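You operate a simulated robot arm through the tools that you are given. There is no shell and no other tool.

The job below is to be done with a simulated robot arm. You get a single attempt, and the scene is never put back.

JOB
Hoist the red motor onto the yellow cradle.
Fine: shut the hook latch before lifting; the hook stays in the eye, the chain eased.
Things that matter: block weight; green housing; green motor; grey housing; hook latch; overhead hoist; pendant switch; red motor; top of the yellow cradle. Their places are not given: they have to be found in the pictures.

Only the result counts: the job must be done as asked and must still hold three seconds after the hand-in. Knocking over, shifting, dropping, spilling or breaking anything else fails it.

ROBOT AND FRAMES
A 6-joint arm with a two-finger gripper, fixed in place. Base frame: the origin is on the floor under the middle of its stand, x ahead of it, y to its left, z up. Lengths are in mm, angles in degrees, forces in N, time in s.
It reaches about 1637 mm from its shoulder. Its first joint turns from -166.0 to 166.0 degrees. Payload 3.43 kg.
Tool frame: the origin (TCP) lies between the finger pads and is the grasp point; the fingertips stand 20 mm ahead of it; z points along the fingers, y is the line along which they close. The gripper opens to 190 mm; its body begins 248 mm behind the TCP.
Orientation is that of the tool frame in the base frame, as [roll, pitch, yaw] about the fixed x, y, z axes, in that order (R = Rz(yaw) Ry(pitch) Rx(roll)). With the fingers straight down and closing along the base's y, the tool's x points along the base's -x, its y along +y and its z along -z.

CONTROLS
- The arm moves only by the tool move_arm. Its argument "plan" is a list of rows, each a list of 3 entries, a list of its own where there are three numbers: the shift along the base's x, y, z in mm, then the turn, a rotation vector about the base's x, y, z in degrees, then the gripper command, from -1 (shut) to 1 (fully open), values between in proportion. In form: [[[dx, dy, dz], [wx, wy, wz], claw], ...]. A call has 1 to 20 rows; each row is the pose to reach, as a shift and turn from the pose commanded when the call began. A row lasts 0.2 s, in which the tool goes at most 50 mm and 8.6 degrees; a call with a longer step from one row to the next is refused whole, and so is a gripper value outside its range. Where a pose cannot be reached the arm comes as near as it can. A force on the tool above 40 N (or 10 N above the force at the start of the call, whichever is more), or a blocked arm, ends the call early, and 0.2 s more pass. Each finger travels about 45 mm/s and halts on what it meets, pressing with about 30 N; the grip force reading is that of the motor and also rises with nothing between the fingers. The clock runs only during rows and for 0.2 s after the last one: add rows that repeat a pose to give the fingers time. The reply holds the time, the measured pose of the TCP, the force on the tool along the base axes, the opening and the grip force, in the units named above and with some noise, with the torque about the TCP (base axes, N m) and any sound that the robot's microphone picked up, and new pictures: "pictures" is both (left out), scene, wrist or none.
- Cameras (640 x 400 px; columns grow to the right, rows downward): "scene" is fixed at [48.9, -502, 1506.6]; the picture's right is [0.77, -0.64, 0.00], its down [-0.24, -0.28, -0.93] and it looks along [0.60, 0.71, -0.37] (base axes); focal length 366 px, centre (320, 200). "wrist" rides on the gripper at [71, -9, -288] in the tool frame; the picture's right is [0.12, 0.99, 0.00], its down [-0.96, 0.12, -0.25] and it looks along [-0.25, 0.03, 0.97] (tool axes); focal length 261 px, centre (320, 200).
- move_column(by): slides the trunk up (or, below 0, down) by that many mm; the arm rides with it, the base frame stays. It gives what a move gives, with no picture.
- probe_pixels(camera, pixels): there is no depth. For up to 12 entries [column, row, z] of the newest picture of that camera ("zoom" is the newest enlarged one), the place [x, y] in the base frame at which the ray of that pixel passes the height z, good to about 2 mm. It takes no simulated time.
- inspect(camera, box): a new picture of the part [left, top, right, bottom] of that camera's present view, enlarged. It takes no simulated time.
- sign_off(): hands the job in; it is judged then, once.

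Leave the gripper open and the arm clear of the work at the hand-in unless told otherwise.

The tools are called after ">>>" as a command line: name --argument value ..., lists and objects as JSON in quotes. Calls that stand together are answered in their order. move_arm: Moves the arm, as the interface text tells. Its arguments: {"type":"object","properties":{"plan":{"type":"array"},"pictures":{"type":"string","enum":["both","scene","wrist","none"]}},"required":["plan"]} The other tools are called the same way: move_column (by) moves the trunk up or down; probe_pixels (camera, pixels) gives the place at which the rays of pixels pass given heights; inspect (camera, box) takes an enlarged picture of a part of a camera's view; sign_off () hands the job in.

At the start:

```text
clock: 0.0
ee_pos: [421.6, 410.4, 1384.7]
ee_rot: [-180.0, 0.0, 179.9]
wrist_force: [-0.5, -0.1, -0.7]
ft_torque: [-0.01, 0.0, -0.01]
finger_gap: 190.0
gripper_force: 0.0
trunk travel left (down, up): [-212.0, 28.0]
```

scene: 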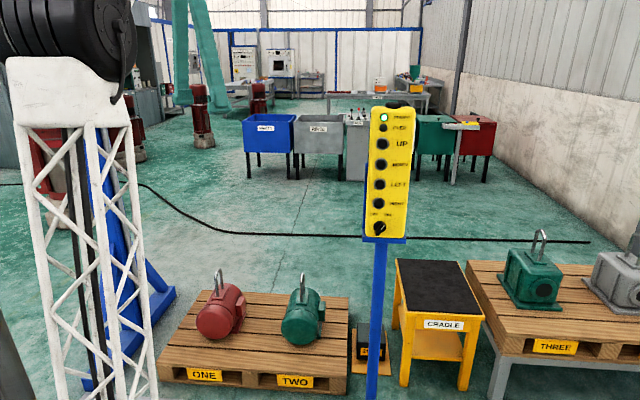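
wrist: 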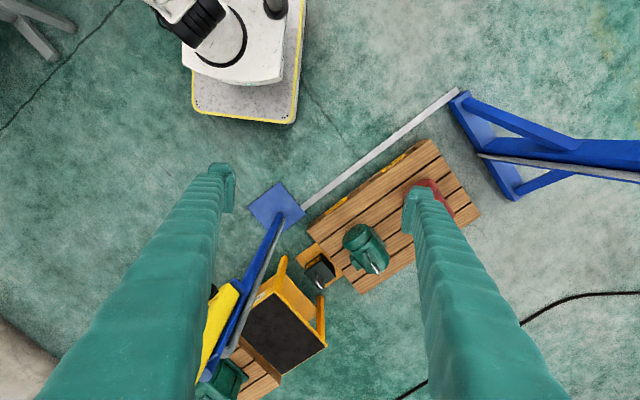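

I see the white lattice trunk of the robot on the left, the yellow pendant at about (390,170), the red motor at (220,312), the green motor at (303,318) and the cradle at (437,300). I'll enlarge several areas first to find the hoist, hook and latch.

>>> inspect --camera "scene" --box '[340, 90, 440, 250]'

>>> inspect --camera "scene" --box '[150, 250, 350, 400]'

>>> inspect --camera "scene" --box '[340, 230, 640, 400]'

>>> inspect --camera "scene" --box '[0, 0, 240, 150]'

>>> inspect --camera "wrist" --box '[180, 80, 500, 400]'

```text
2.50 times, centred on (390, 170) of scene
```

zoom: 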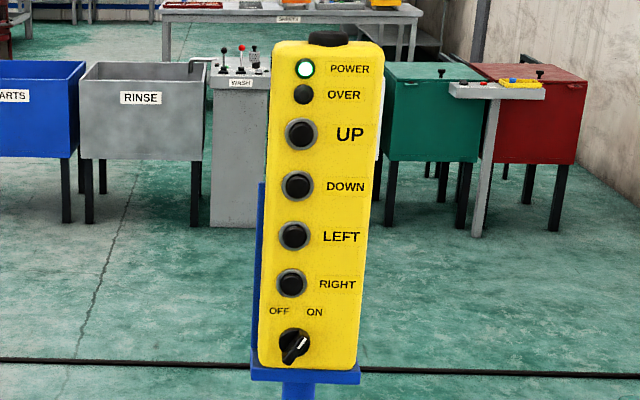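

```text
2.67 times, centred on (250, 325) of scene
```

zoom: 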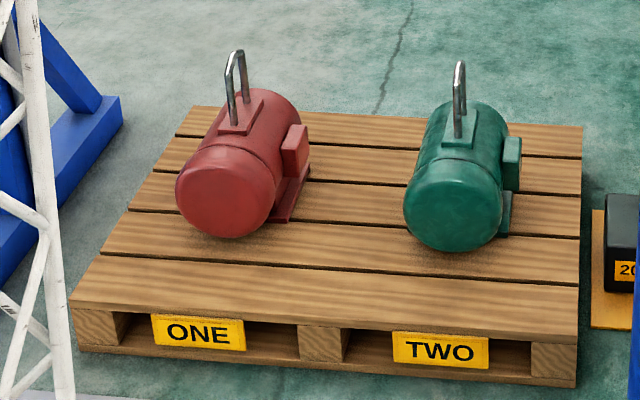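

```text
2.13 times, centred on (490, 315) of scene
```

zoom: 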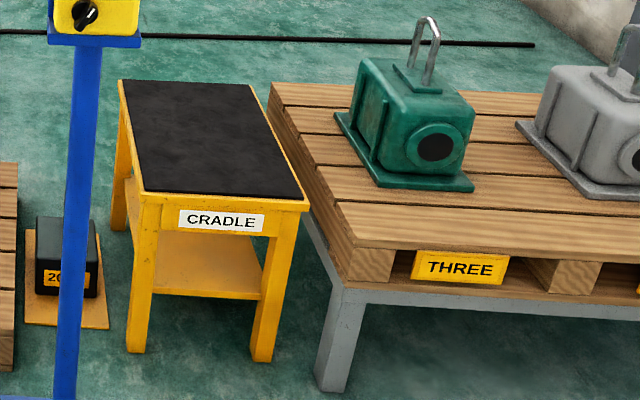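

```text
2.67 times, centred on (120, 75) of scene
```

zoom: 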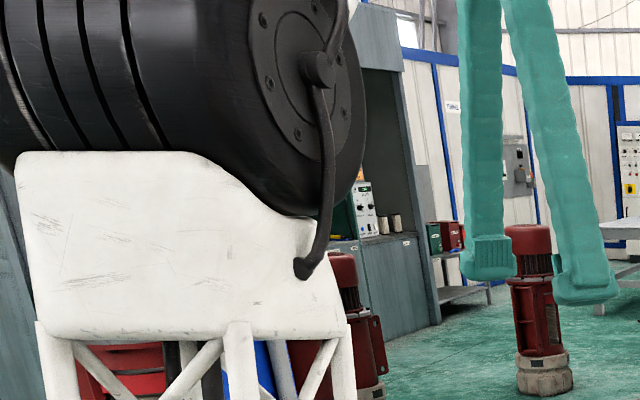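

```text
1.25 times, centred on (340, 240) of wrist
```

zoom: 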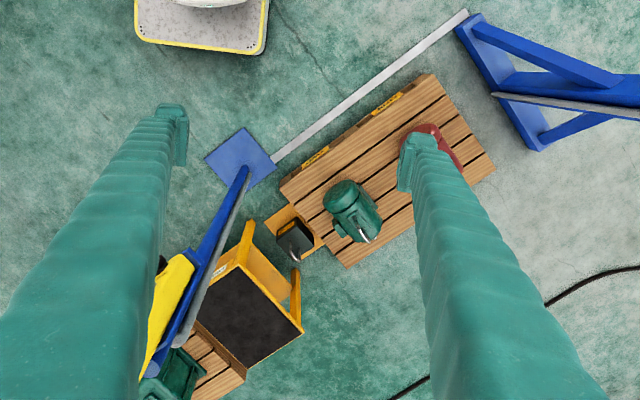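

The hoist itself isn't in either view, so I'll have to look up for it. First I'll probe floor and top points of the pallet, cradle, motors and pendant post for rough positions.

>>> probe_pixels --camera "scene" --pixels '[[160, 379, 0], [346, 394, 0], [403, 387, 0], [463, 391, 0], [406, 310, 400], [483, 315, 400], [395, 259, 400], [459, 261, 400], [217, 272, 400], [303, 275, 400], [378, 398, 0], [540, 232, 700]]'

>>> probe_pixels --camera "wrist" --pixels '[[276, 205, 0], [300, 207, 0], [460, 93, 0], [428, 141, 140], [308, 237, 140], [360, 292, 140], [480, 210, 140], [275, 296, 400], [246, 325, 400], [282, 376, 400], [326, 342, 400], [370, 270, 350]]'

```text
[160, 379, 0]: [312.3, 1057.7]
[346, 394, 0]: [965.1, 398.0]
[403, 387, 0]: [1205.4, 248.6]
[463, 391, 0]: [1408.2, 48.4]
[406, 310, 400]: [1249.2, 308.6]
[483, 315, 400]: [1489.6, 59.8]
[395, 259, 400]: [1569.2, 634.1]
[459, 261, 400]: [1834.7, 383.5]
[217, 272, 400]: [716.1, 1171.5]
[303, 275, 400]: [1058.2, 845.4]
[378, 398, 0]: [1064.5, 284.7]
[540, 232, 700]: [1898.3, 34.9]
```

```text
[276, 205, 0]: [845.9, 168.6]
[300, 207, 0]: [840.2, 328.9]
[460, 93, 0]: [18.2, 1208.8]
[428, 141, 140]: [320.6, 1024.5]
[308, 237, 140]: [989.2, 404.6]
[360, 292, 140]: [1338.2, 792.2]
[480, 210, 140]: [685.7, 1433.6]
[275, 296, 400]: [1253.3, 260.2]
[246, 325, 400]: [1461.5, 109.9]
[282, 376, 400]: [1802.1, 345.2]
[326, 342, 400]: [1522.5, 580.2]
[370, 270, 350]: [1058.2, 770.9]
```

The motors, weight, cradle and housings lie in one line running along about (0.73,-0.68), so the hoist beam should be above that line. I'll tilt the gripper from straight down to nearly level, facing (0.68, 0.73), while moving it slightly outward. That turns the wrist camera up to look for the hoist and hook.

>>> move_arm --plan '[[[15, 15, 0], [6.25, -5.78, 0], 1], [[30, 30, 0], [12.5, -11.56, 0], 1], [[45, 45, 0], [18.75, -17.34, 0], 1], [[60, 60, 0], [25, -23.12, 0], 1], [[75, 75, 0], [31.25, -28.9, 0], 1], [[90, 90, 0], [37.5, -34.68, 0], 1], [[105, 105, 0], [43.75, -40.46, 0], 1], [[120, 120, 0], [50, -46.24, 0], 1], [[135, 135, 0], [56.25, -52.02, 0], 1], [[150, 150, 0], [62.5, -57.8, 0], 1], [[150, 150, 0], [62.5, -57.8, 0], 1]]' --pictures "both"

```text
clock: 2.4
ee_pos: [573.2, 561.8, 1385.2]
ee_rot: [96.5, 42.6, 141.6]
wrist_force: [0.0, -1.3, -0.5]
ft_torque: [0.0, 0.0, -0.01]
finger_gap: 190.1
gripper_force: 0.0
trunk travel left (down, up): [-212.0, 28.0]
```

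scene: 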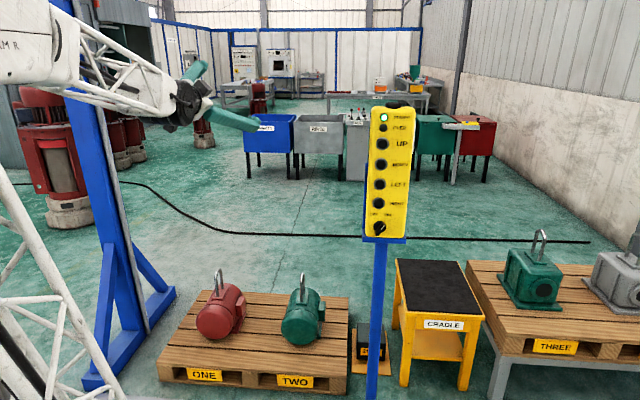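
wrist: 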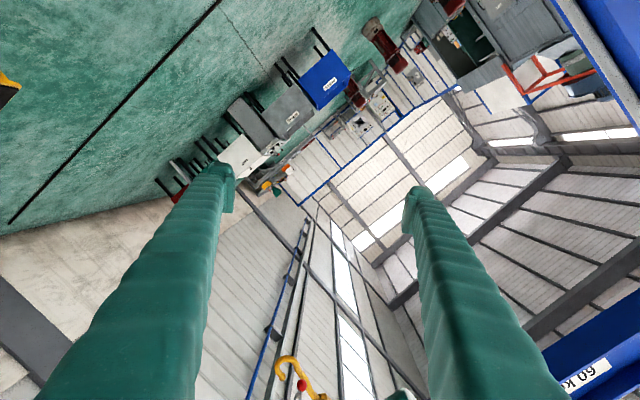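

With the picture upside down, I see an orange hook with a red knob at about (295,380), plus a blue beam marked "60 k…" at the lower right. I'll enlarge the hook, then tilt further up for a full view of the hoist.

>>> inspect --camera "wrist" --box '[220, 300, 380, 400]'

>>> move_arm --plan '[[[0, 0, 0], [6.25, -5.78, 0], 1], [[0, 0, 0], [12.5, -11.56, 0], 1], [[0, 0, 0], [18.75, -17.34, 0], 1], [[0, 0, 0], [25, -23.12, 0], 1], [[0, 0, 0], [25, -23.12, 0], 1]]' --pictures "both"

```text
4.00 times, centred on (300, 350) of wrist
```

zoom: 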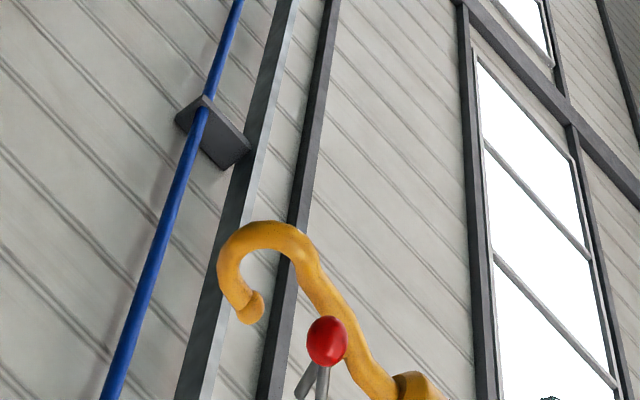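

```text
clock: 3.6
ee_pos: [572.4, 561.7, 1384.4]
ee_rot: [52.7, 36.3, 112.9]
wrist_force: [0.3, -0.1, -0.4]
ft_torque: [0.04, -0.04, -0.02]
finger_gap: 190.0
gripper_force: 0.0
trunk travel left (down, up): [-212.0, 28.0]
```

scene: 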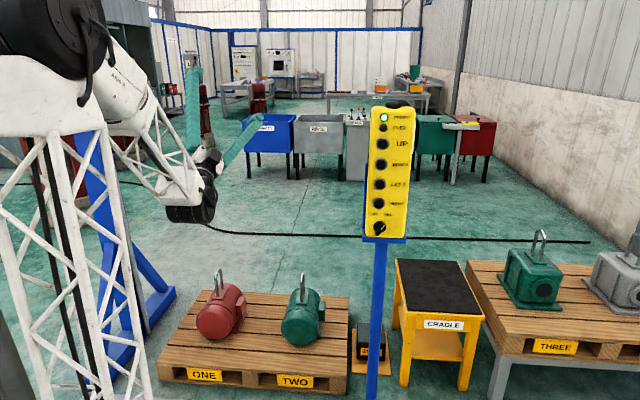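
wrist: 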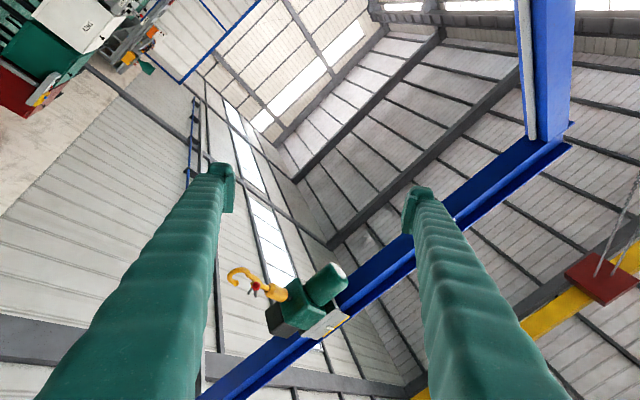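

Now the whole hoist is visible: a blue beam, a green trolley body at about (310,300), and the orange hook with a red-knobbed latch at about (255,285). I'll enlarge it and probe rays to triangulate.

>>> inspect --camera "wrist" --box '[200, 240, 360, 340]'

>>> probe_pixels --camera "wrist" --pixels '[[255, 287, 1600], [255, 287, 2000], [255, 287, 2400], [345, 268, 2000], [345, 268, 2400], [530, 140, 2000], [530, 140, 2500], [230, 390, 2000], [230, 390, 2500]]'

```text
4.00 times, centred on (280, 290) of wrist
```

zoom: 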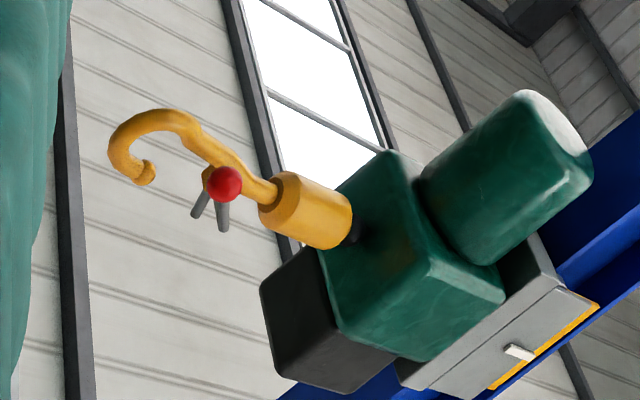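

```text
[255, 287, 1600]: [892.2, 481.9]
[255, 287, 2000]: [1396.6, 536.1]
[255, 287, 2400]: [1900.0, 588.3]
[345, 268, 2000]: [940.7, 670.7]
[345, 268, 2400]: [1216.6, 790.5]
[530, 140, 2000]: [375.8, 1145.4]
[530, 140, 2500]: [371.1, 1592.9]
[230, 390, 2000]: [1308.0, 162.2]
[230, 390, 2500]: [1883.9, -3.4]
```

The two views put the hook's red latch knob at about (1186, 515, 1833), above the gap between pallet and cradle. The pendant will be the control, so I'll look at the finger shape, then at the pendant from the front.

>>> inspect --camera "scene" --box '[120, 50, 300, 230]'

>>> move_arm --plan '[[[0, -40, 0], [-6.25, 5.78, 0], 1], [[0, -80, 0], [-12.5, 11.56, 0], 1], [[0, -120, -20], [-18.75, 17.34, 0], 1], [[0, -160, -40], [-21, 19.4, 0], 1], [[0, -200, -60], [-21, 19.4, 0], 1], [[0, -245, -80], [-21, 19.4, 0], 1], [[0, -290, -100], [-21, 19.4, 0], 1], [[0, -335, -120], [-21, 19.4, 0], 1], [[0, -380, -140], [-21, 19.4, 0], 1], [[0, -425, -160], [-21, 19.4, 0], 1], [[0, -470, -180], [-21, 19.4, 0], 1], [[0, -515, -200], [-21, 19.4, 0], 1], [[20, -550, -214], [-21, 19.4, 0], 1], [[50, -560, -214], [-21, 19.4, 0], 1], [[50, -560, -214], [-21, 19.4, 0], 1]]' --pictures "both"

```text
2.22 times, centred on (210, 140) of scene
```

zoom: 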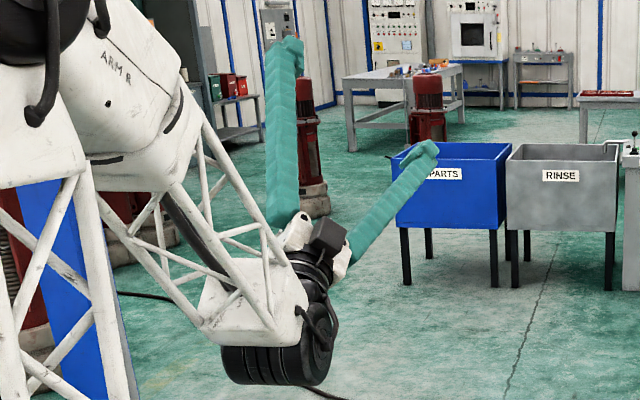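

```text
clock: 6.8
ee_pos: [622.0, 0.3, 1169.8]
ee_rot: [89.1, 42.8, 136.6]
wrist_force: [0.0, 0.0, -0.5]
ft_torque: [0.0, -0.01, 0.02]
finger_gap: 189.8
gripper_force: 0.0
trunk travel left (down, up): [-212.0, 28.0]
```

scene: 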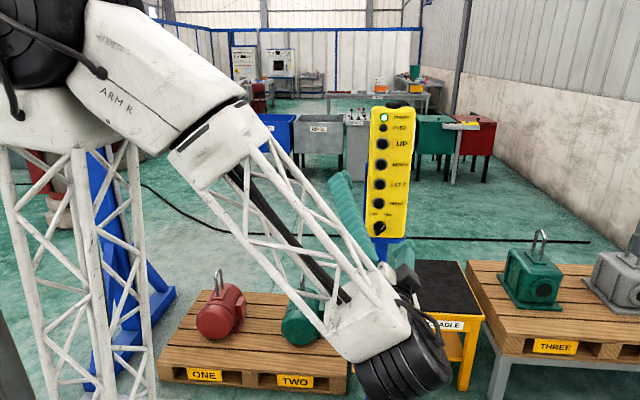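
wrist: 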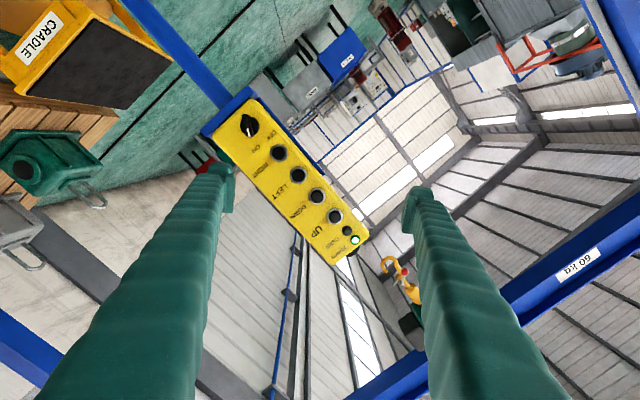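

The pendant is now in front of the hand. In the upside-down wrist picture the buttons run from UP at about (334,216) through RIGHT at about (279,153) to the switch at (249,126). I'll enlarge both views and match the pixels.

>>> inspect --camera "wrist" --box '[200, 80, 400, 280]'

>>> probe_pixels --camera "scene" --pixels '[[382.8, 144, 1250], [382.8, 144, 1300], [381.2, 164.4, 1200], [381.2, 164.4, 1250], [379.6, 184.4, 1100], [379.6, 184.4, 1200], [378.4, 203.6, 1050], [378.4, 203.6, 1150]]'

```text
2.00 times, centred on (300, 180) of wrist
```

zoom: 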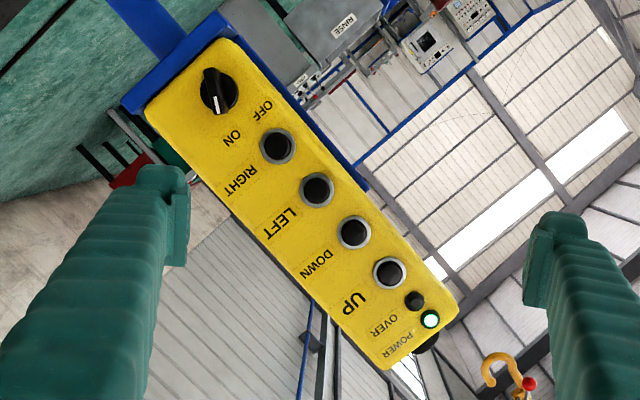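

```text
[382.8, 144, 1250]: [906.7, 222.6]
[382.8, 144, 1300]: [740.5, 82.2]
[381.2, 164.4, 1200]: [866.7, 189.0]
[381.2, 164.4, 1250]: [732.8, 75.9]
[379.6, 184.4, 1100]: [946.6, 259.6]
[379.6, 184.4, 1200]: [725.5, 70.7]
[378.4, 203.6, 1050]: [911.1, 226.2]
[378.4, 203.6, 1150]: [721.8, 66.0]
```

From both views the buttons triangulate well: UP (827,155,1274), DOWN (827,155,1215), LEFT (825,155,1155), RIGHT (825,153,1095), with the panel facing about (-0.68,-0.73). The hook's mouth opens along the beam with its tip on the cradle side, so it should enter the eye moving rightward. I'll roll the hand so the closing line is level and shut the fingers to make a pusher.

>>> move_arm --plan '[[[0, 0, 0], [-5.5, -5.9, 0], 0.5], [[0, 0, 0], [-11, -11.8, 0], 0], [[0, 0, 0], [-16.5, -17.7, 0], -0.5], [[0, 0, 0], [-22, -23.6, 0], -1], [[0, 0, 0], [-27.5, -29.5, 0], -1], [[0, 0, 0], [-32, -34.5, 0], -1], [[0, 0, 0], [-32, -34.5, 0], -1], [[0, 0, 0], [-32, -34.5, 0], -1], [[0, 0, 0], [-32, -34.5, 0], -1], [[0, 0, 0], [-32, -34.5, 0], -1], [[0, 0, 0], [-32, -34.5, 0], -1], [[0, 0, 0], [-32, -34.5, 0], -1], [[0, 0, 0], [-32, -34.5, 0], -1]]' --pictures "both"

```text
clock: 9.6
ee_pos: [622.4, 1.9, 1170.0]
ee_rot: [20.8, 89.7, 68.5]
wrist_force: [-0.2, 0.8, 0.5]
ft_torque: [-0.05, 0.0, 0.01]
finger_gap: 0.1
gripper_force: 30.1
trunk travel left (down, up): [-212.0, 28.0]
```

scene: 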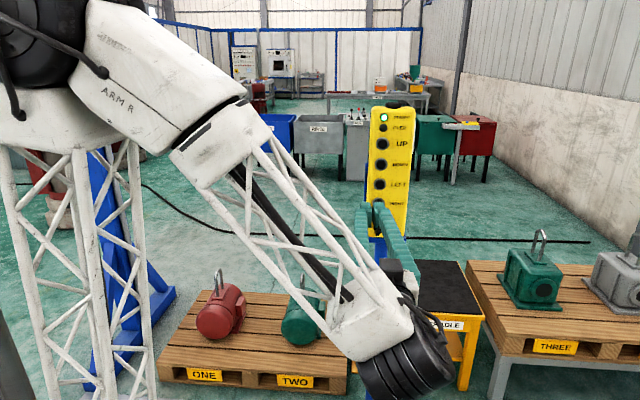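
wrist: 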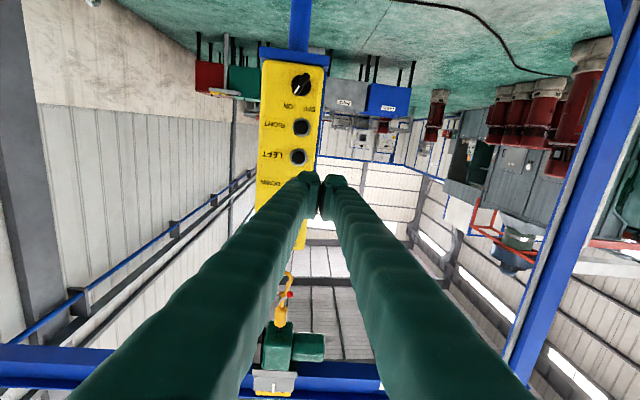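

The fingers are shut and the tip is at about (323,185) in the wrist picture. I'll bring it about 60 mm short of the LEFT button and check alignment.

>>> move_arm --plan '[[[37, 24, -4], [0, 0, 0], -1], [[74, 47, -8], [0, 0, 0], -1], [[111, 71, -12], [0, 0, 0], -1], [[148.6, 94.5, -15], [0, 0, 0], -1], [[148.6, 94.5, -15], [0, 0, 0], -1]]' --pictures "both"

```text
clock: 10.8
ee_pos: [770.8, 95.6, 1155.9]
ee_rot: [22.7, 89.5, 70.6]
wrist_force: [0.2, -0.2, -0.1]
ft_torque: [0.02, 0.02, 0.02]
finger_gap: 0.0
gripper_force: 29.9
trunk travel left (down, up): [-212.0, 28.0]
```

scene: 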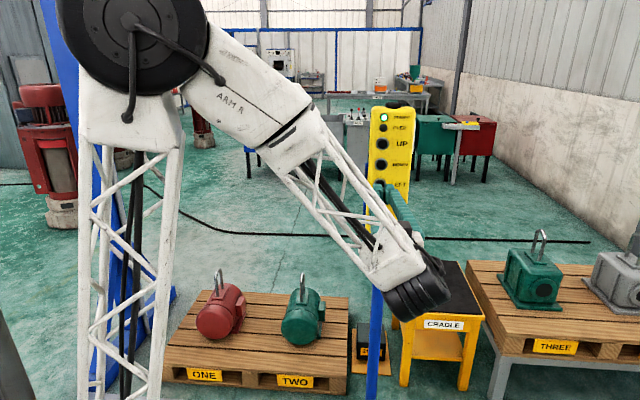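
wrist: 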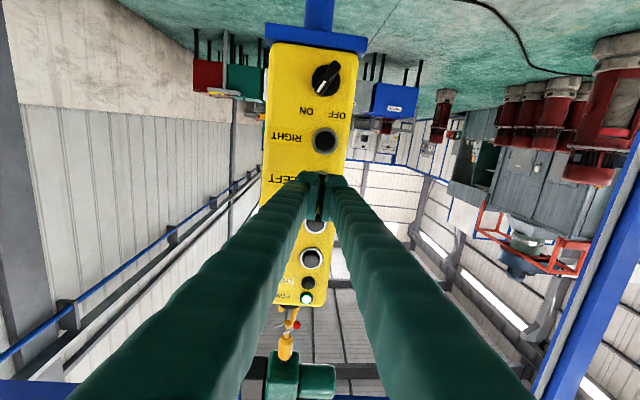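

Alignment looks good: LEFT sits hidden behind the tip, midway between RIGHT (325,141) and DOWN (315,225). I'll move in along the panel normal and read force and sound.

>>> move_arm --plan '[[[20, 22, 0], [0, 0, 0], -1], [[34, 37, 0], [0, 0, 0], -1], [[39, 42, 0], [0, 0, 0], -1], [[41, 44, 0], [0, 0, 0], -1], [[41, 44, 0], [0, 0, 0], -1]]' --pictures "both"

```text
clock: 12.0
ee_pos: [812.2, 140.6, 1155.2]
ee_rot: [20.4, 89.6, 68.2]
wrist_force: [-0.7, -0.7, 1.0]
ft_torque: [-0.05, 0.01, -0.01]
finger_gap: 0.0
gripper_force: 29.4
trunk travel left (down, up): [-212.0, 28.0]
```

scene: 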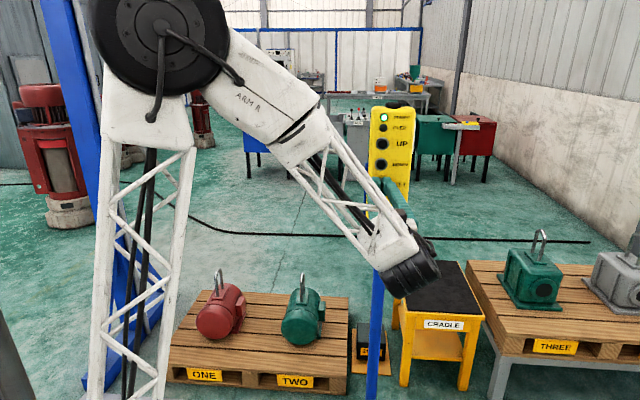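
wrist: 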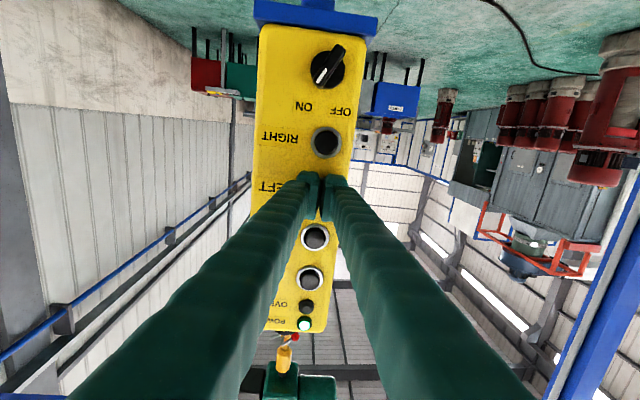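

No contact yet. I'll advance in 3 mm steps.

>>> move_arm --plan '[[[2, 2.2, 0], [0, 0, 0], -1], [[4.1, 4.4, 0], [0, 0, 0], -1], [[6.1, 6.6, 0], [0, 0, 0], -1], [[6.1, 6.6, 0], [0, 0, 0], -1]]' --pictures "wrist"

```text
clock: 13.0
ee_pos: [817.5, 143.8, 1156.3]
ee_rot: [21.6, 89.6, 69.3]
wrist_force: [-26.9, -14.8, -7.1]
ft_torque: [-0.11, 0.25, -0.17]
finger_gap: 0.1
gripper_force: 29.7
trunk travel left (down, up): [-212.0, 28.0]
```

wrist: 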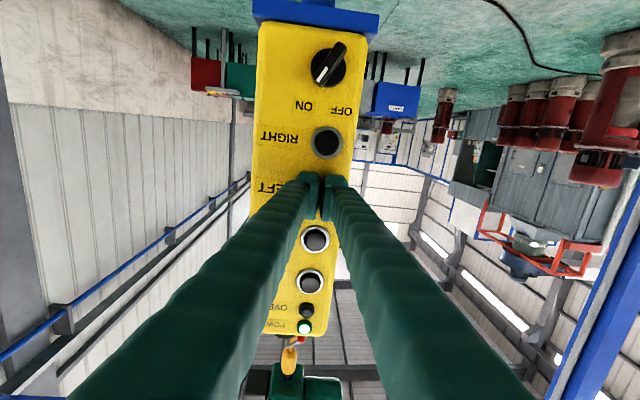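

Contact force is about 30 N and the hoist seems to have shifted slightly left in the picture (hook 285→289). I'll hold the same pose about a second to confirm it is running.

>>> move_arm --plan '[[[0, 0, 0], [0, 0, 0], -1], [[0, 0, 0], [0, 0, 0], -1], [[0, 0, 0], [0, 0, 0], -1], [[0, 0, 0], [0, 0, 0], -1], [[0, 0, 0], [0, 0, 0], -1]]' --pictures "wrist"

```text
clock: 14.1
ee_pos: [817.9, 144.2, 1155.9]
ee_rot: [23.0, 89.5, 70.7]
wrist_force: [-22.8, -19.0, -1.2]
ft_torque: [-0.1, 0.11, -0.24]
finger_gap: 0.2
gripper_force: 30.5
trunk travel left (down, up): [-212.0, 28.0]
stopped in row 5: the force on the tool passed its limit at 42 N (the readings are from after the stop); the commanded pose is now the measured one
```

wrist: 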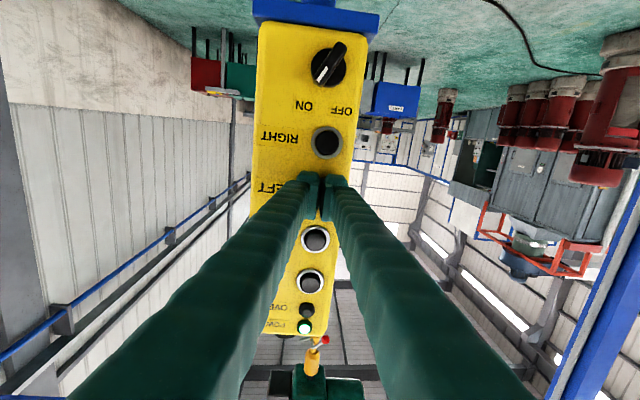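

Holding works: the hook moved from picture column 289 to 312 in about a second, so LEFT carries the trolley left while pressed. I'll probe the hook's ray at its estimated height to get the speed, and enlarge the view.

>>> probe_pixels --camera "wrist" --pixels '[[326, 340, 1833], [313, 368, 1833], [313, 368, 1900], [315, 345, 1833]]'

>>> inspect --camera "wrist" --box '[270, 310, 370, 400]'

>>> inspect --camera "scene" --box '[170, 250, 270, 350]'

```text
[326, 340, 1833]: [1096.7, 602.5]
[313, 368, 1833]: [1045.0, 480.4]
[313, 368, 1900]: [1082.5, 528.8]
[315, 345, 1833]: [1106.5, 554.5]
```

```text
4.44 times, centred on (320, 355) of wrist
```

zoom: 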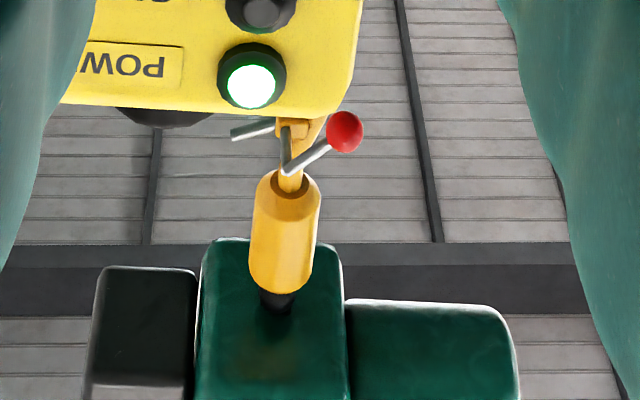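

```text
4.00 times, centred on (220, 300) of scene
```

zoom: 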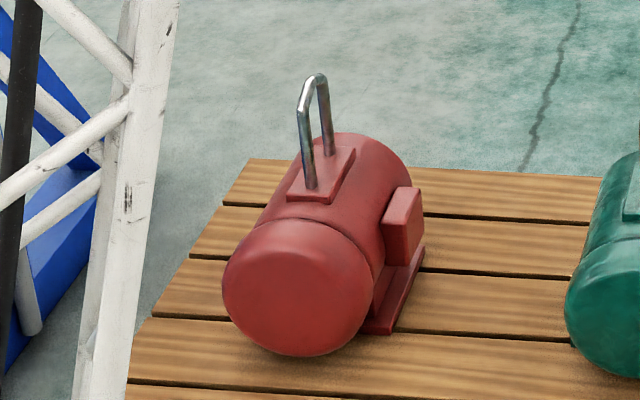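

The knob is now at about (1097,602), so it travelled some 120 mm along (-0.71,0.70). The red motor's eye is a tall U whose plane runs away from the camera, square to the beam, which suits the hook. I'll ease the push by 1 mm and keep LEFT held for about 3 s.

>>> move_arm --plan '[[[-0.7, -0.7, 0], [0, 0, 0], -1], [[-0.7, -0.7, 0], [0, 0, 0], -1], [[-0.7, -0.7, 0], [0, 0, 0], -1], [[-0.7, -0.7, 0], [0, 0, 0], -1], [[-0.7, -0.7, 0], [0, 0, 0], -1], [[-0.7, -0.7, 0], [0, 0, 0], -1], [[-0.7, -0.7, 0], [0, 0, 0], -1], [[-0.7, -0.7, 0], [0, 0, 0], -1], [[-0.7, -0.7, 0], [0, 0, 0], -1], [[-0.7, -0.7, 0], [0, 0, 0], -1], [[-0.7, -0.7, 0], [0, 0, 0], -1], [[-0.7, -0.7, 0], [0, 0, 0], -1], [[-0.7, -0.7, 0], [0, 0, 0], -1], [[-0.7, -0.7, 0], [0, 0, 0], -1]]' --pictures "wrist"

```text
clock: 17.1
ee_pos: [815.9, 144.3, 1155.3]
ee_rot: [22.2, 89.7, 69.9]
wrist_force: [-14.0, -14.0, 3.5]
ft_torque: [0.02, -0.05, -0.2]
finger_gap: 0.1
gripper_force: 30.3
trunk travel left (down, up): [-212.0, 28.0]
```

wrist: 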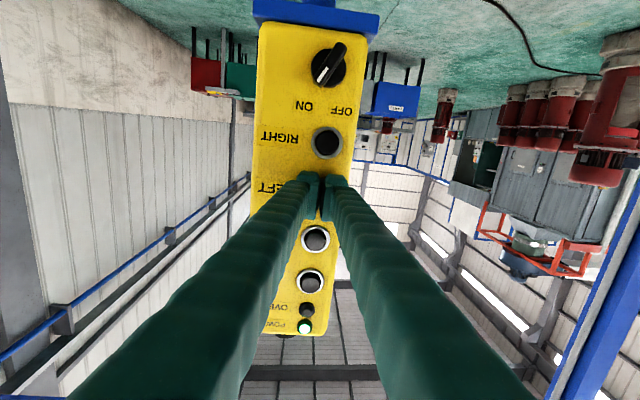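

The hook has gone behind the right finger in this picture. Once it is lower it will be visible in the scene camera, so I'll back off, rise 59.5 mm to DOWN, press for about 2 s, back off and look.

>>> move_arm --plan '[[[-20, -22, 0], [0, 0, 0], -1], [[-20, -22, 35], [0, 0, 0], -1], [[-20, -22, 59.5], [0, 0, 0], -1], [[-10, -11, 59.5], [0, 0, 0], -1], [[-3, -3, 59.5], [0, 0, 0], -1], [[0.8, 0.5, 59.5], [0, 0, 0], -1], [[0.8, 0.5, 59.5], [0, 0, 0], -1], [[0.8, 0.5, 59.5], [0, 0, 0], -1], [[0.8, 0.5, 59.5], [0, 0, 0], -1], [[0.8, 0.5, 59.5], [0, 0, 0], -1], [[0.8, 0.5, 59.5], [0, 0, 0], -1], [[0.8, 0.5, 59.5], [0, 0, 0], -1], [[0.8, 0.5, 59.5], [0, 0, 0], -1], [[0.8, 0.5, 59.5], [0, 0, 0], -1], [[0.8, 0.5, 59.5], [0, 0, 0], -1], [[0.8, 0.5, 59.5], [0, 0, 0], -1], [[-20, -22, 59.5], [0, 0, 0], -1]]' --pictures "both"

```text
clock: 20.7
ee_pos: [799.5, 123.0, 1214.4]
ee_rot: [31.7, 89.6, 79.4]
wrist_force: [0.5, -0.2, -1.2]
ft_torque: [0.02, -0.05, 0.01]
finger_gap: 0.2
gripper_force: 29.4
trunk travel left (down, up): [-212.0, 28.0]
```

scene: 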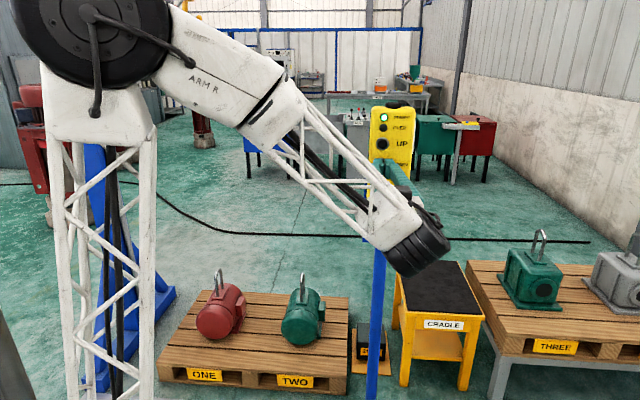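
wrist: 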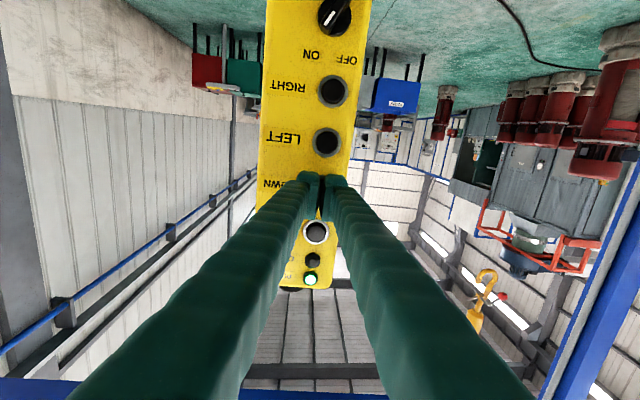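

The hook is now visible at wrist (485,285), further left and lower. I'll probe its ray against the beam's vertical plane.

>>> probe_pixels --camera "wrist" --pixels '[[503, 297, 1500], [503, 297, 1600], [503, 297, 1700], [503, 297, 1800], [487, 270, 1600], [475, 318, 1700]]'

>>> inspect --camera "wrist" --box '[400, 240, 560, 340]'

```text
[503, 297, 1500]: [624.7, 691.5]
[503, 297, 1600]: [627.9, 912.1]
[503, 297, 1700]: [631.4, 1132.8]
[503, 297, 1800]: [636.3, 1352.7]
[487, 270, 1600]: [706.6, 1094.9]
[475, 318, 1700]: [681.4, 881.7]
```

```text
4.00 times, centred on (480, 290) of wrist
```

zoom: 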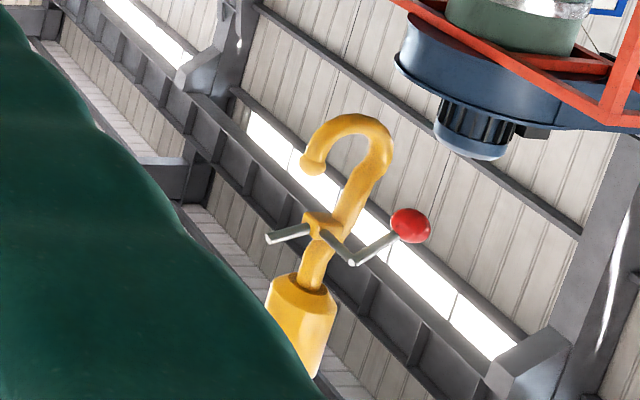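

The hook's latch can be seen here. Its gate points to the cradle side, open, and the red-knob lever is on the far left. Shutting it means turning the knob upward so the gate drops onto the tip. The knob is near (630,1060,1667), roughly above the red motor but possibly a little off. Lowering is about 80 mm/s, so I'll hold DOWN about 3.5 s more and look from the scene camera.

>>> move_arm --plan '[[[10, 11, 0], [0, 0, 0], -1], [[18, 19.5, 0], [0, 0, 0], -1], [[20.8, 22.3, 0], [0, 0, 0], -1], [[20.8, 22.3, 0], [0, 0, 0], -1], [[20.8, 22.3, 0], [0, 0, 0], -1], [[20.8, 22.3, 0], [0, 0, 0], -1], [[20.8, 22.3, 0], [0, 0, 0], -1], [[20.8, 22.3, 0], [0, 0, 0], -1], [[20.8, 22.3, 0], [0, 0, 0], -1], [[20.8, 22.3, 0], [0, 0, 0], -1], [[20.8, 22.3, 0], [0, 0, 0], -1], [[20.8, 22.3, 0], [0, 0, 0], -1], [[20.8, 22.3, 0], [0, 0, 0], -1], [[20.8, 22.3, 0], [0, 0, 0], -1], [[20.8, 22.3, 0], [0, 0, 0], -1], [[20.8, 22.3, 0], [0, 0, 0], -1], [[20.8, 22.3, 0], [0, 0, 0], -1], [[20.8, 22.3, 0], [0, 0, 0], -1], [[20.8, 22.3, 0], [0, 0, 0], -1], [[0, 0, 0], [0, 0, 0], -1]]' --pictures "both"

```text
clock: 24.9
ee_pos: [798.4, 124.2, 1213.9]
ee_rot: [29.9, 89.6, 77.5]
wrist_force: [-0.1, 0.9, -0.1]
ft_torque: [0.04, -0.02, 0.0]
finger_gap: 0.0
gripper_force: 30.2
trunk travel left (down, up): [-212.0, 28.0]
```

scene: 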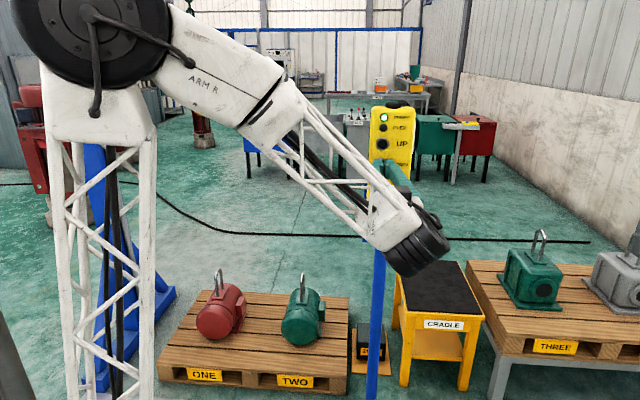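
wrist: 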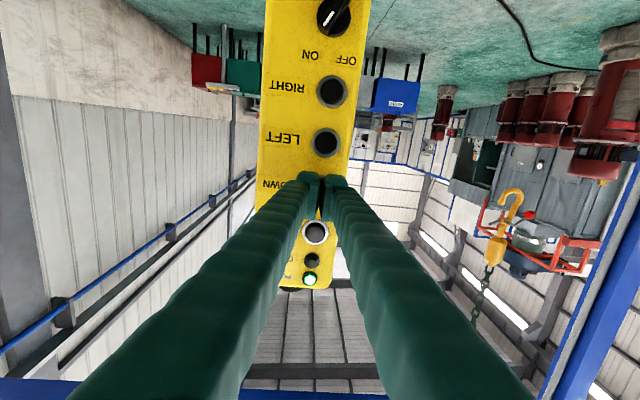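

The hook is at wrist (510,210) and clearly lower, with no swing visible. I'll probe the ray again.

>>> probe_pixels --camera "wrist" --pixels '[[529, 216, 1300], [529, 216, 1350], [529, 216, 1400], [529, 216, 1450], [505, 245, 1450], [510, 198, 1300], [510, 198, 1350]]'

>>> inspect --camera "wrist" --box '[440, 160, 600, 260]'

```text
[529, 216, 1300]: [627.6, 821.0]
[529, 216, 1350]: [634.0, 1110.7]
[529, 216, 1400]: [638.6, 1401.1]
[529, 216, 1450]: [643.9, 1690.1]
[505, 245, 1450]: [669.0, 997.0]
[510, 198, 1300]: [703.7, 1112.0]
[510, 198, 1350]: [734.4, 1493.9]
```

```text
4.00 times, centred on (520, 210) of wrist
```

zoom: 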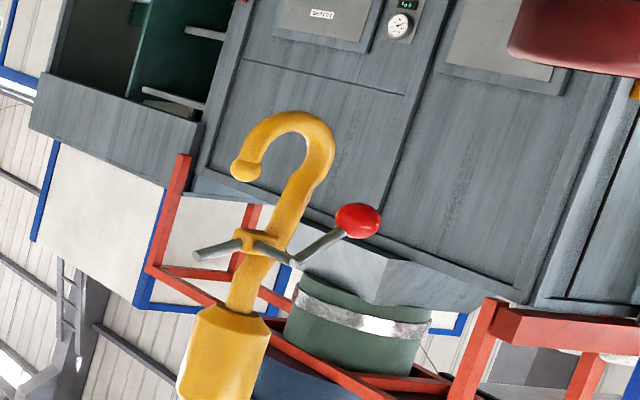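

The knob is at about z 1341, so that press lowered it some 326 mm. The same press again leaves the hook bottom near z 950, still far above the eye (about 480), and brings it into the scene view near (198,176).

>>> move_arm --plan '[[[10, 11, 0], [0, 0, 0], -1], [[18, 19.5, 0], [0, 0, 0], -1], [[20.8, 22.3, 0], [0, 0, 0], -1], [[20.8, 22.3, 0], [0, 0, 0], -1], [[20.8, 22.3, 0], [0, 0, 0], -1], [[20.8, 22.3, 0], [0, 0, 0], -1], [[20.8, 22.3, 0], [0, 0, 0], -1], [[20.8, 22.3, 0], [0, 0, 0], -1], [[20.8, 22.3, 0], [0, 0, 0], -1], [[20.8, 22.3, 0], [0, 0, 0], -1], [[20.8, 22.3, 0], [0, 0, 0], -1], [[20.8, 22.3, 0], [0, 0, 0], -1], [[20.8, 22.3, 0], [0, 0, 0], -1], [[20.8, 22.3, 0], [0, 0, 0], -1], [[20.8, 22.3, 0], [0, 0, 0], -1], [[20.8, 22.3, 0], [0, 0, 0], -1], [[20.8, 22.3, 0], [0, 0, 0], -1], [[20.8, 22.3, 0], [0, 0, 0], -1], [[20.8, 22.3, 0], [0, 0, 0], -1], [[0, 0, 0], [0, 0, 0], -1]]' --pictures "both"

```text
clock: 29.1
ee_pos: [797.7, 123.1, 1213.5]
ee_rot: [33.4, 89.6, 81.0]
wrist_force: [-0.2, -0.5, 0.0]
ft_torque: [0.05, -0.02, 0.03]
finger_gap: 0.1
gripper_force: 30.3
trunk travel left (down, up): [-212.0, 28.0]
```

scene: 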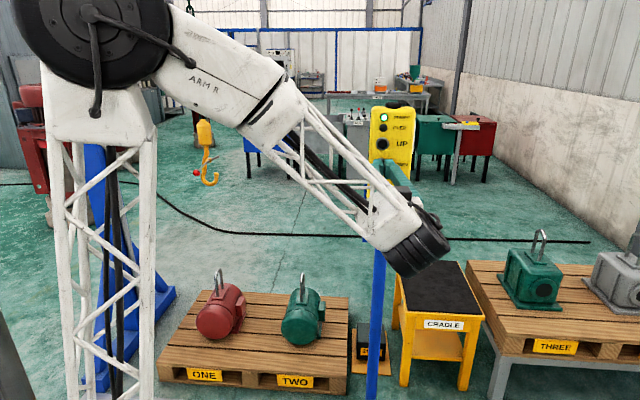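
wrist: 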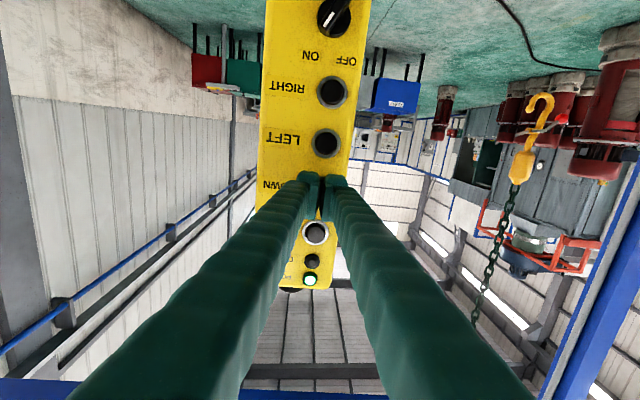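

The hook now shows in both views, at scene (208,165) and wrist (540,120). I'll enlarge both and triangulate.

>>> inspect --camera "scene" --box '[160, 100, 260, 200]'

>>> inspect --camera "wrist" --box '[480, 70, 600, 190]'

```text
4.00 times, centred on (210, 150) of scene
```

zoom: 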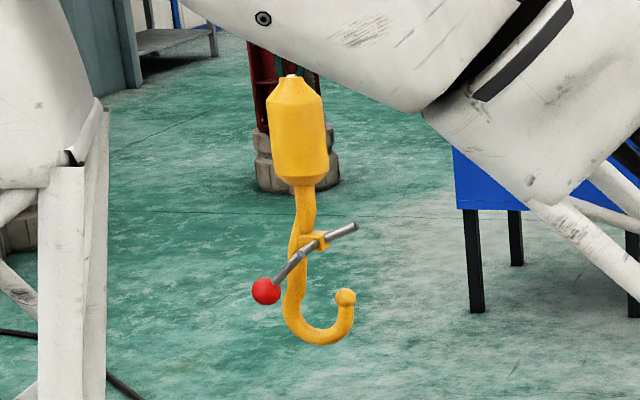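

```text
3.33 times, centred on (540, 130) of wrist
```

zoom: 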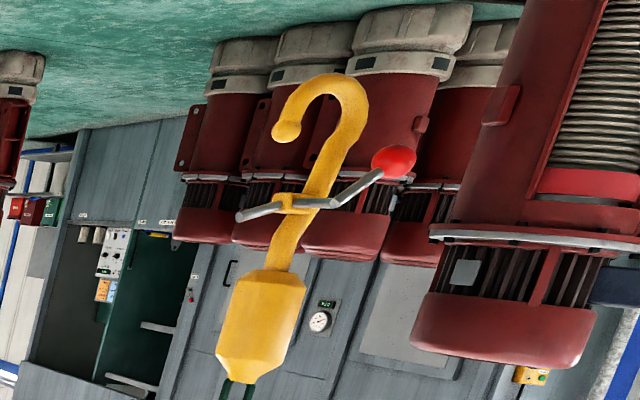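

I'll probe matching points in both views: knob, tip ball, bottom and block.

>>> probe_pixels --camera "scene" --pixels '[[196.25, 172.75, 1000], [196.25, 172.75, 1100], [216.25, 174.25, 900], [216.25, 174.25, 1000], [209.5, 185.75, 900], [209.5, 185.75, 1000], [205, 145.75, 1100], [205, 145.75, 1200], [208.25, 160, 1000], [208.25, 160, 1100]]'

>>> probe_pixels --camera "wrist" --pixels '[[561.9, 118.6, 1000], [561.9, 118.6, 1030], [529.5, 109.6, 900], [529.5, 109.6, 1000], [544.5, 94, 900], [544.5, 94, 950], [524.4, 152.5, 1050], [524.4, 152.5, 1100], [532.5, 130.9, 1000], [532.5, 130.9, 1050]]'

```text
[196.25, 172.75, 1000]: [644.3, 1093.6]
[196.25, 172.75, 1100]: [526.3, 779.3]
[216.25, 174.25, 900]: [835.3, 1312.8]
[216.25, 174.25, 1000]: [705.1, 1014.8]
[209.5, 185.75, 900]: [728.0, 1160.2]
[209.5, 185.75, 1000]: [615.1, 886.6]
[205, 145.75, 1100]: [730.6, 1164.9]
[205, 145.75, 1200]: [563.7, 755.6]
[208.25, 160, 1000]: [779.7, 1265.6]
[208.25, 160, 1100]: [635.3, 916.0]
```

```text
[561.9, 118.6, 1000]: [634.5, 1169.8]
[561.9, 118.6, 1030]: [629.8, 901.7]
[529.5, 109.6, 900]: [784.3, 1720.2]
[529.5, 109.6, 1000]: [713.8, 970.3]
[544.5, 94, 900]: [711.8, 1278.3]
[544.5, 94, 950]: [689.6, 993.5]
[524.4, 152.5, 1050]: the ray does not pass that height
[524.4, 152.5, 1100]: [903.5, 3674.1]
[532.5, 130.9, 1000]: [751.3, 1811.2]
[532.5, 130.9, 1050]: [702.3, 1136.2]
```

Triangulated: knob (631,1052,1013), hook bottom near z 940, shaft near (690,1053). The tip is about 64 mm right of the shaft along (0.73,-0.69). Projected down, the hook is almost directly over the eye. It has to go about 120 mm further left, then down, then right through the eye. I'll tap LEFT for about 0.6 s and measure the travel.

>>> move_arm --plan '[[[0, 0, -30], [0, 0, 0], -1], [[0, 0, -59.5], [0, 0, 0], -1], [[10, 11, -59.5], [0, 0, 0], -1], [[16, 17.5, -59.5], [0, 0, 0], -1], [[20, 22, -59.5], [0, 0, 0], -1], [[20, 22, -59.5], [0, 0, 0], -1], [[20, 22, -59.5], [0, 0, 0], -1], [[0, 0, -59.5], [0, 0, 0], -1], [[0, 0, -59.5], [0, 0, 0], -1], [[0, 0, -59.5], [0, 0, 0], -1], [[0, 0, -59.5], [0, 0, 0], -1]]' --pictures "both"

>>> inspect --camera "scene" --box '[160, 100, 260, 200]'

```text
clock: 31.5
ee_pos: [797.4, 121.2, 1156.0]
ee_rot: [25.8, 89.6, 73.3]
wrist_force: [-0.7, 0.5, -0.1]
ft_torque: [-0.02, 0.01, -0.03]
finger_gap: 0.0
gripper_force: 30.1
trunk travel left (down, up): [-212.0, 28.0]
```

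scene: 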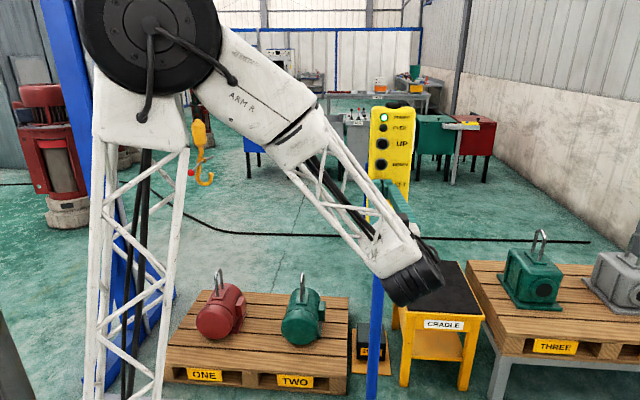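
wrist: 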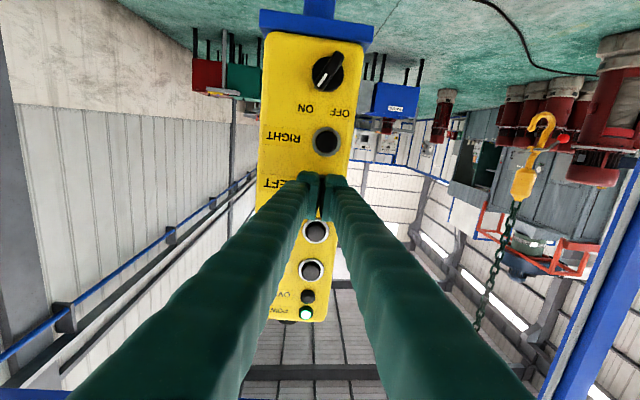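

```text
4.00 times, centred on (210, 150) of scene
```

zoom: 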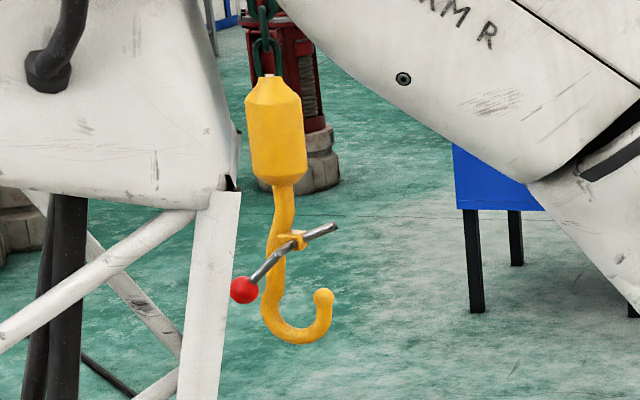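

That tap moved the hook about 25 mm left, with no visible swing. I'll tap again for about 1.0 s.

>>> move_arm --plan '[[[10, 11, 0], [0, 0, 0], -1], [[16, 17.5, 0], [0, 0, 0], -1], [[20, 22, 0], [0, 0, 0], -1], [[20, 22, 0], [0, 0, 0], -1], [[20, 22, 0], [0, 0, 0], -1], [[20, 22, 0], [0, 0, 0], -1], [[20, 22, 0], [0, 0, 0], -1], [[0, 0, 0], [0, 0, 0], -1], [[0, 0, 20], [0, 0, 0], -1], [[0, 0, 59.5], [0, 0, 0], -1], [[0, 0, 59.5], [0, 0, 0], -1]]' --pictures "both"

>>> inspect --camera "scene" --box '[160, 100, 260, 200]'

>>> inspect --camera "wrist" --box '[480, 70, 600, 190]'

```text
clock: 33.9
ee_pos: [797.7, 123.7, 1214.7]
ee_rot: [28.2, 89.5, 75.9]
wrist_force: [-1.1, -0.3, -0.1]
ft_torque: [0.0, -0.03, -0.01]
finger_gap: 0.0
gripper_force: 30.0
trunk travel left (down, up): [-212.0, 28.0]
```

scene: 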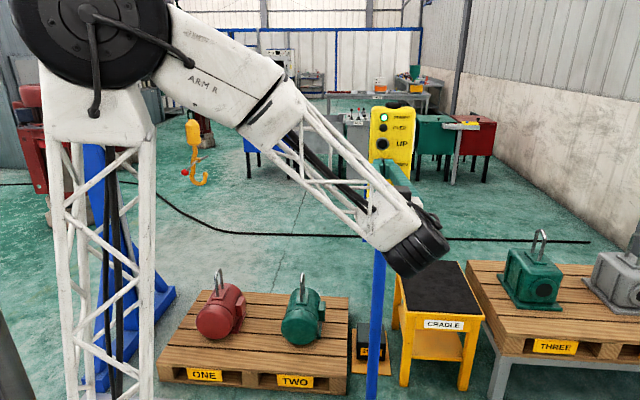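
wrist: 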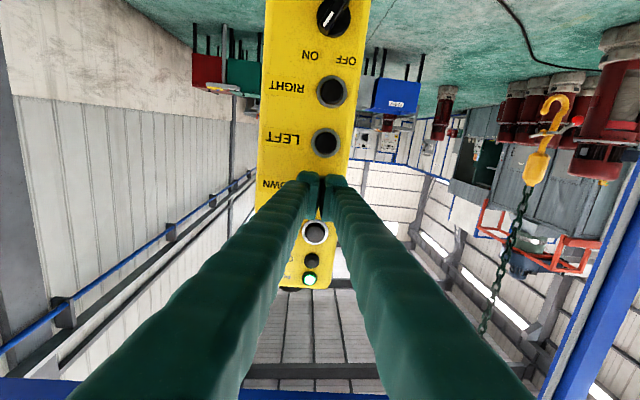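

```text
4.00 times, centred on (210, 150) of scene
```

zoom: 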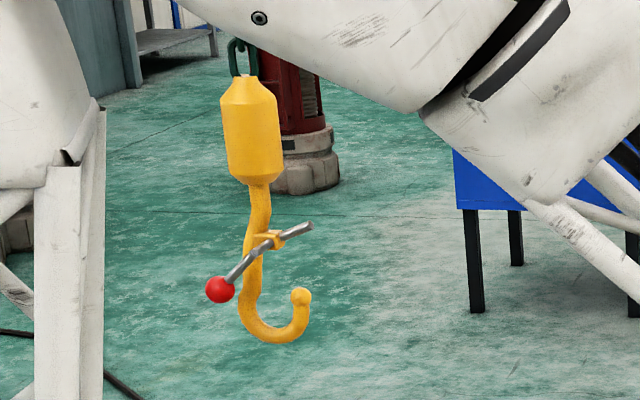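

```text
3.33 times, centred on (540, 130) of wrist
```

zoom: 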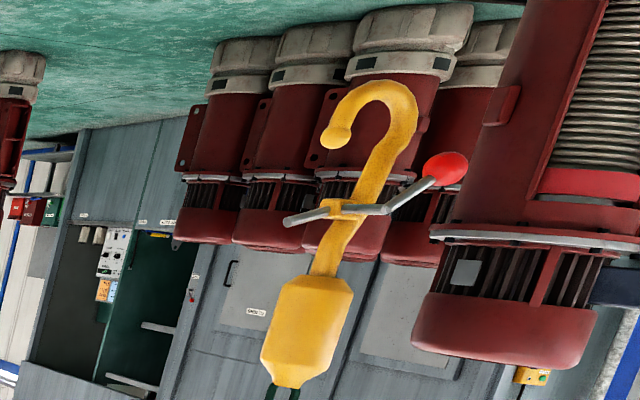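

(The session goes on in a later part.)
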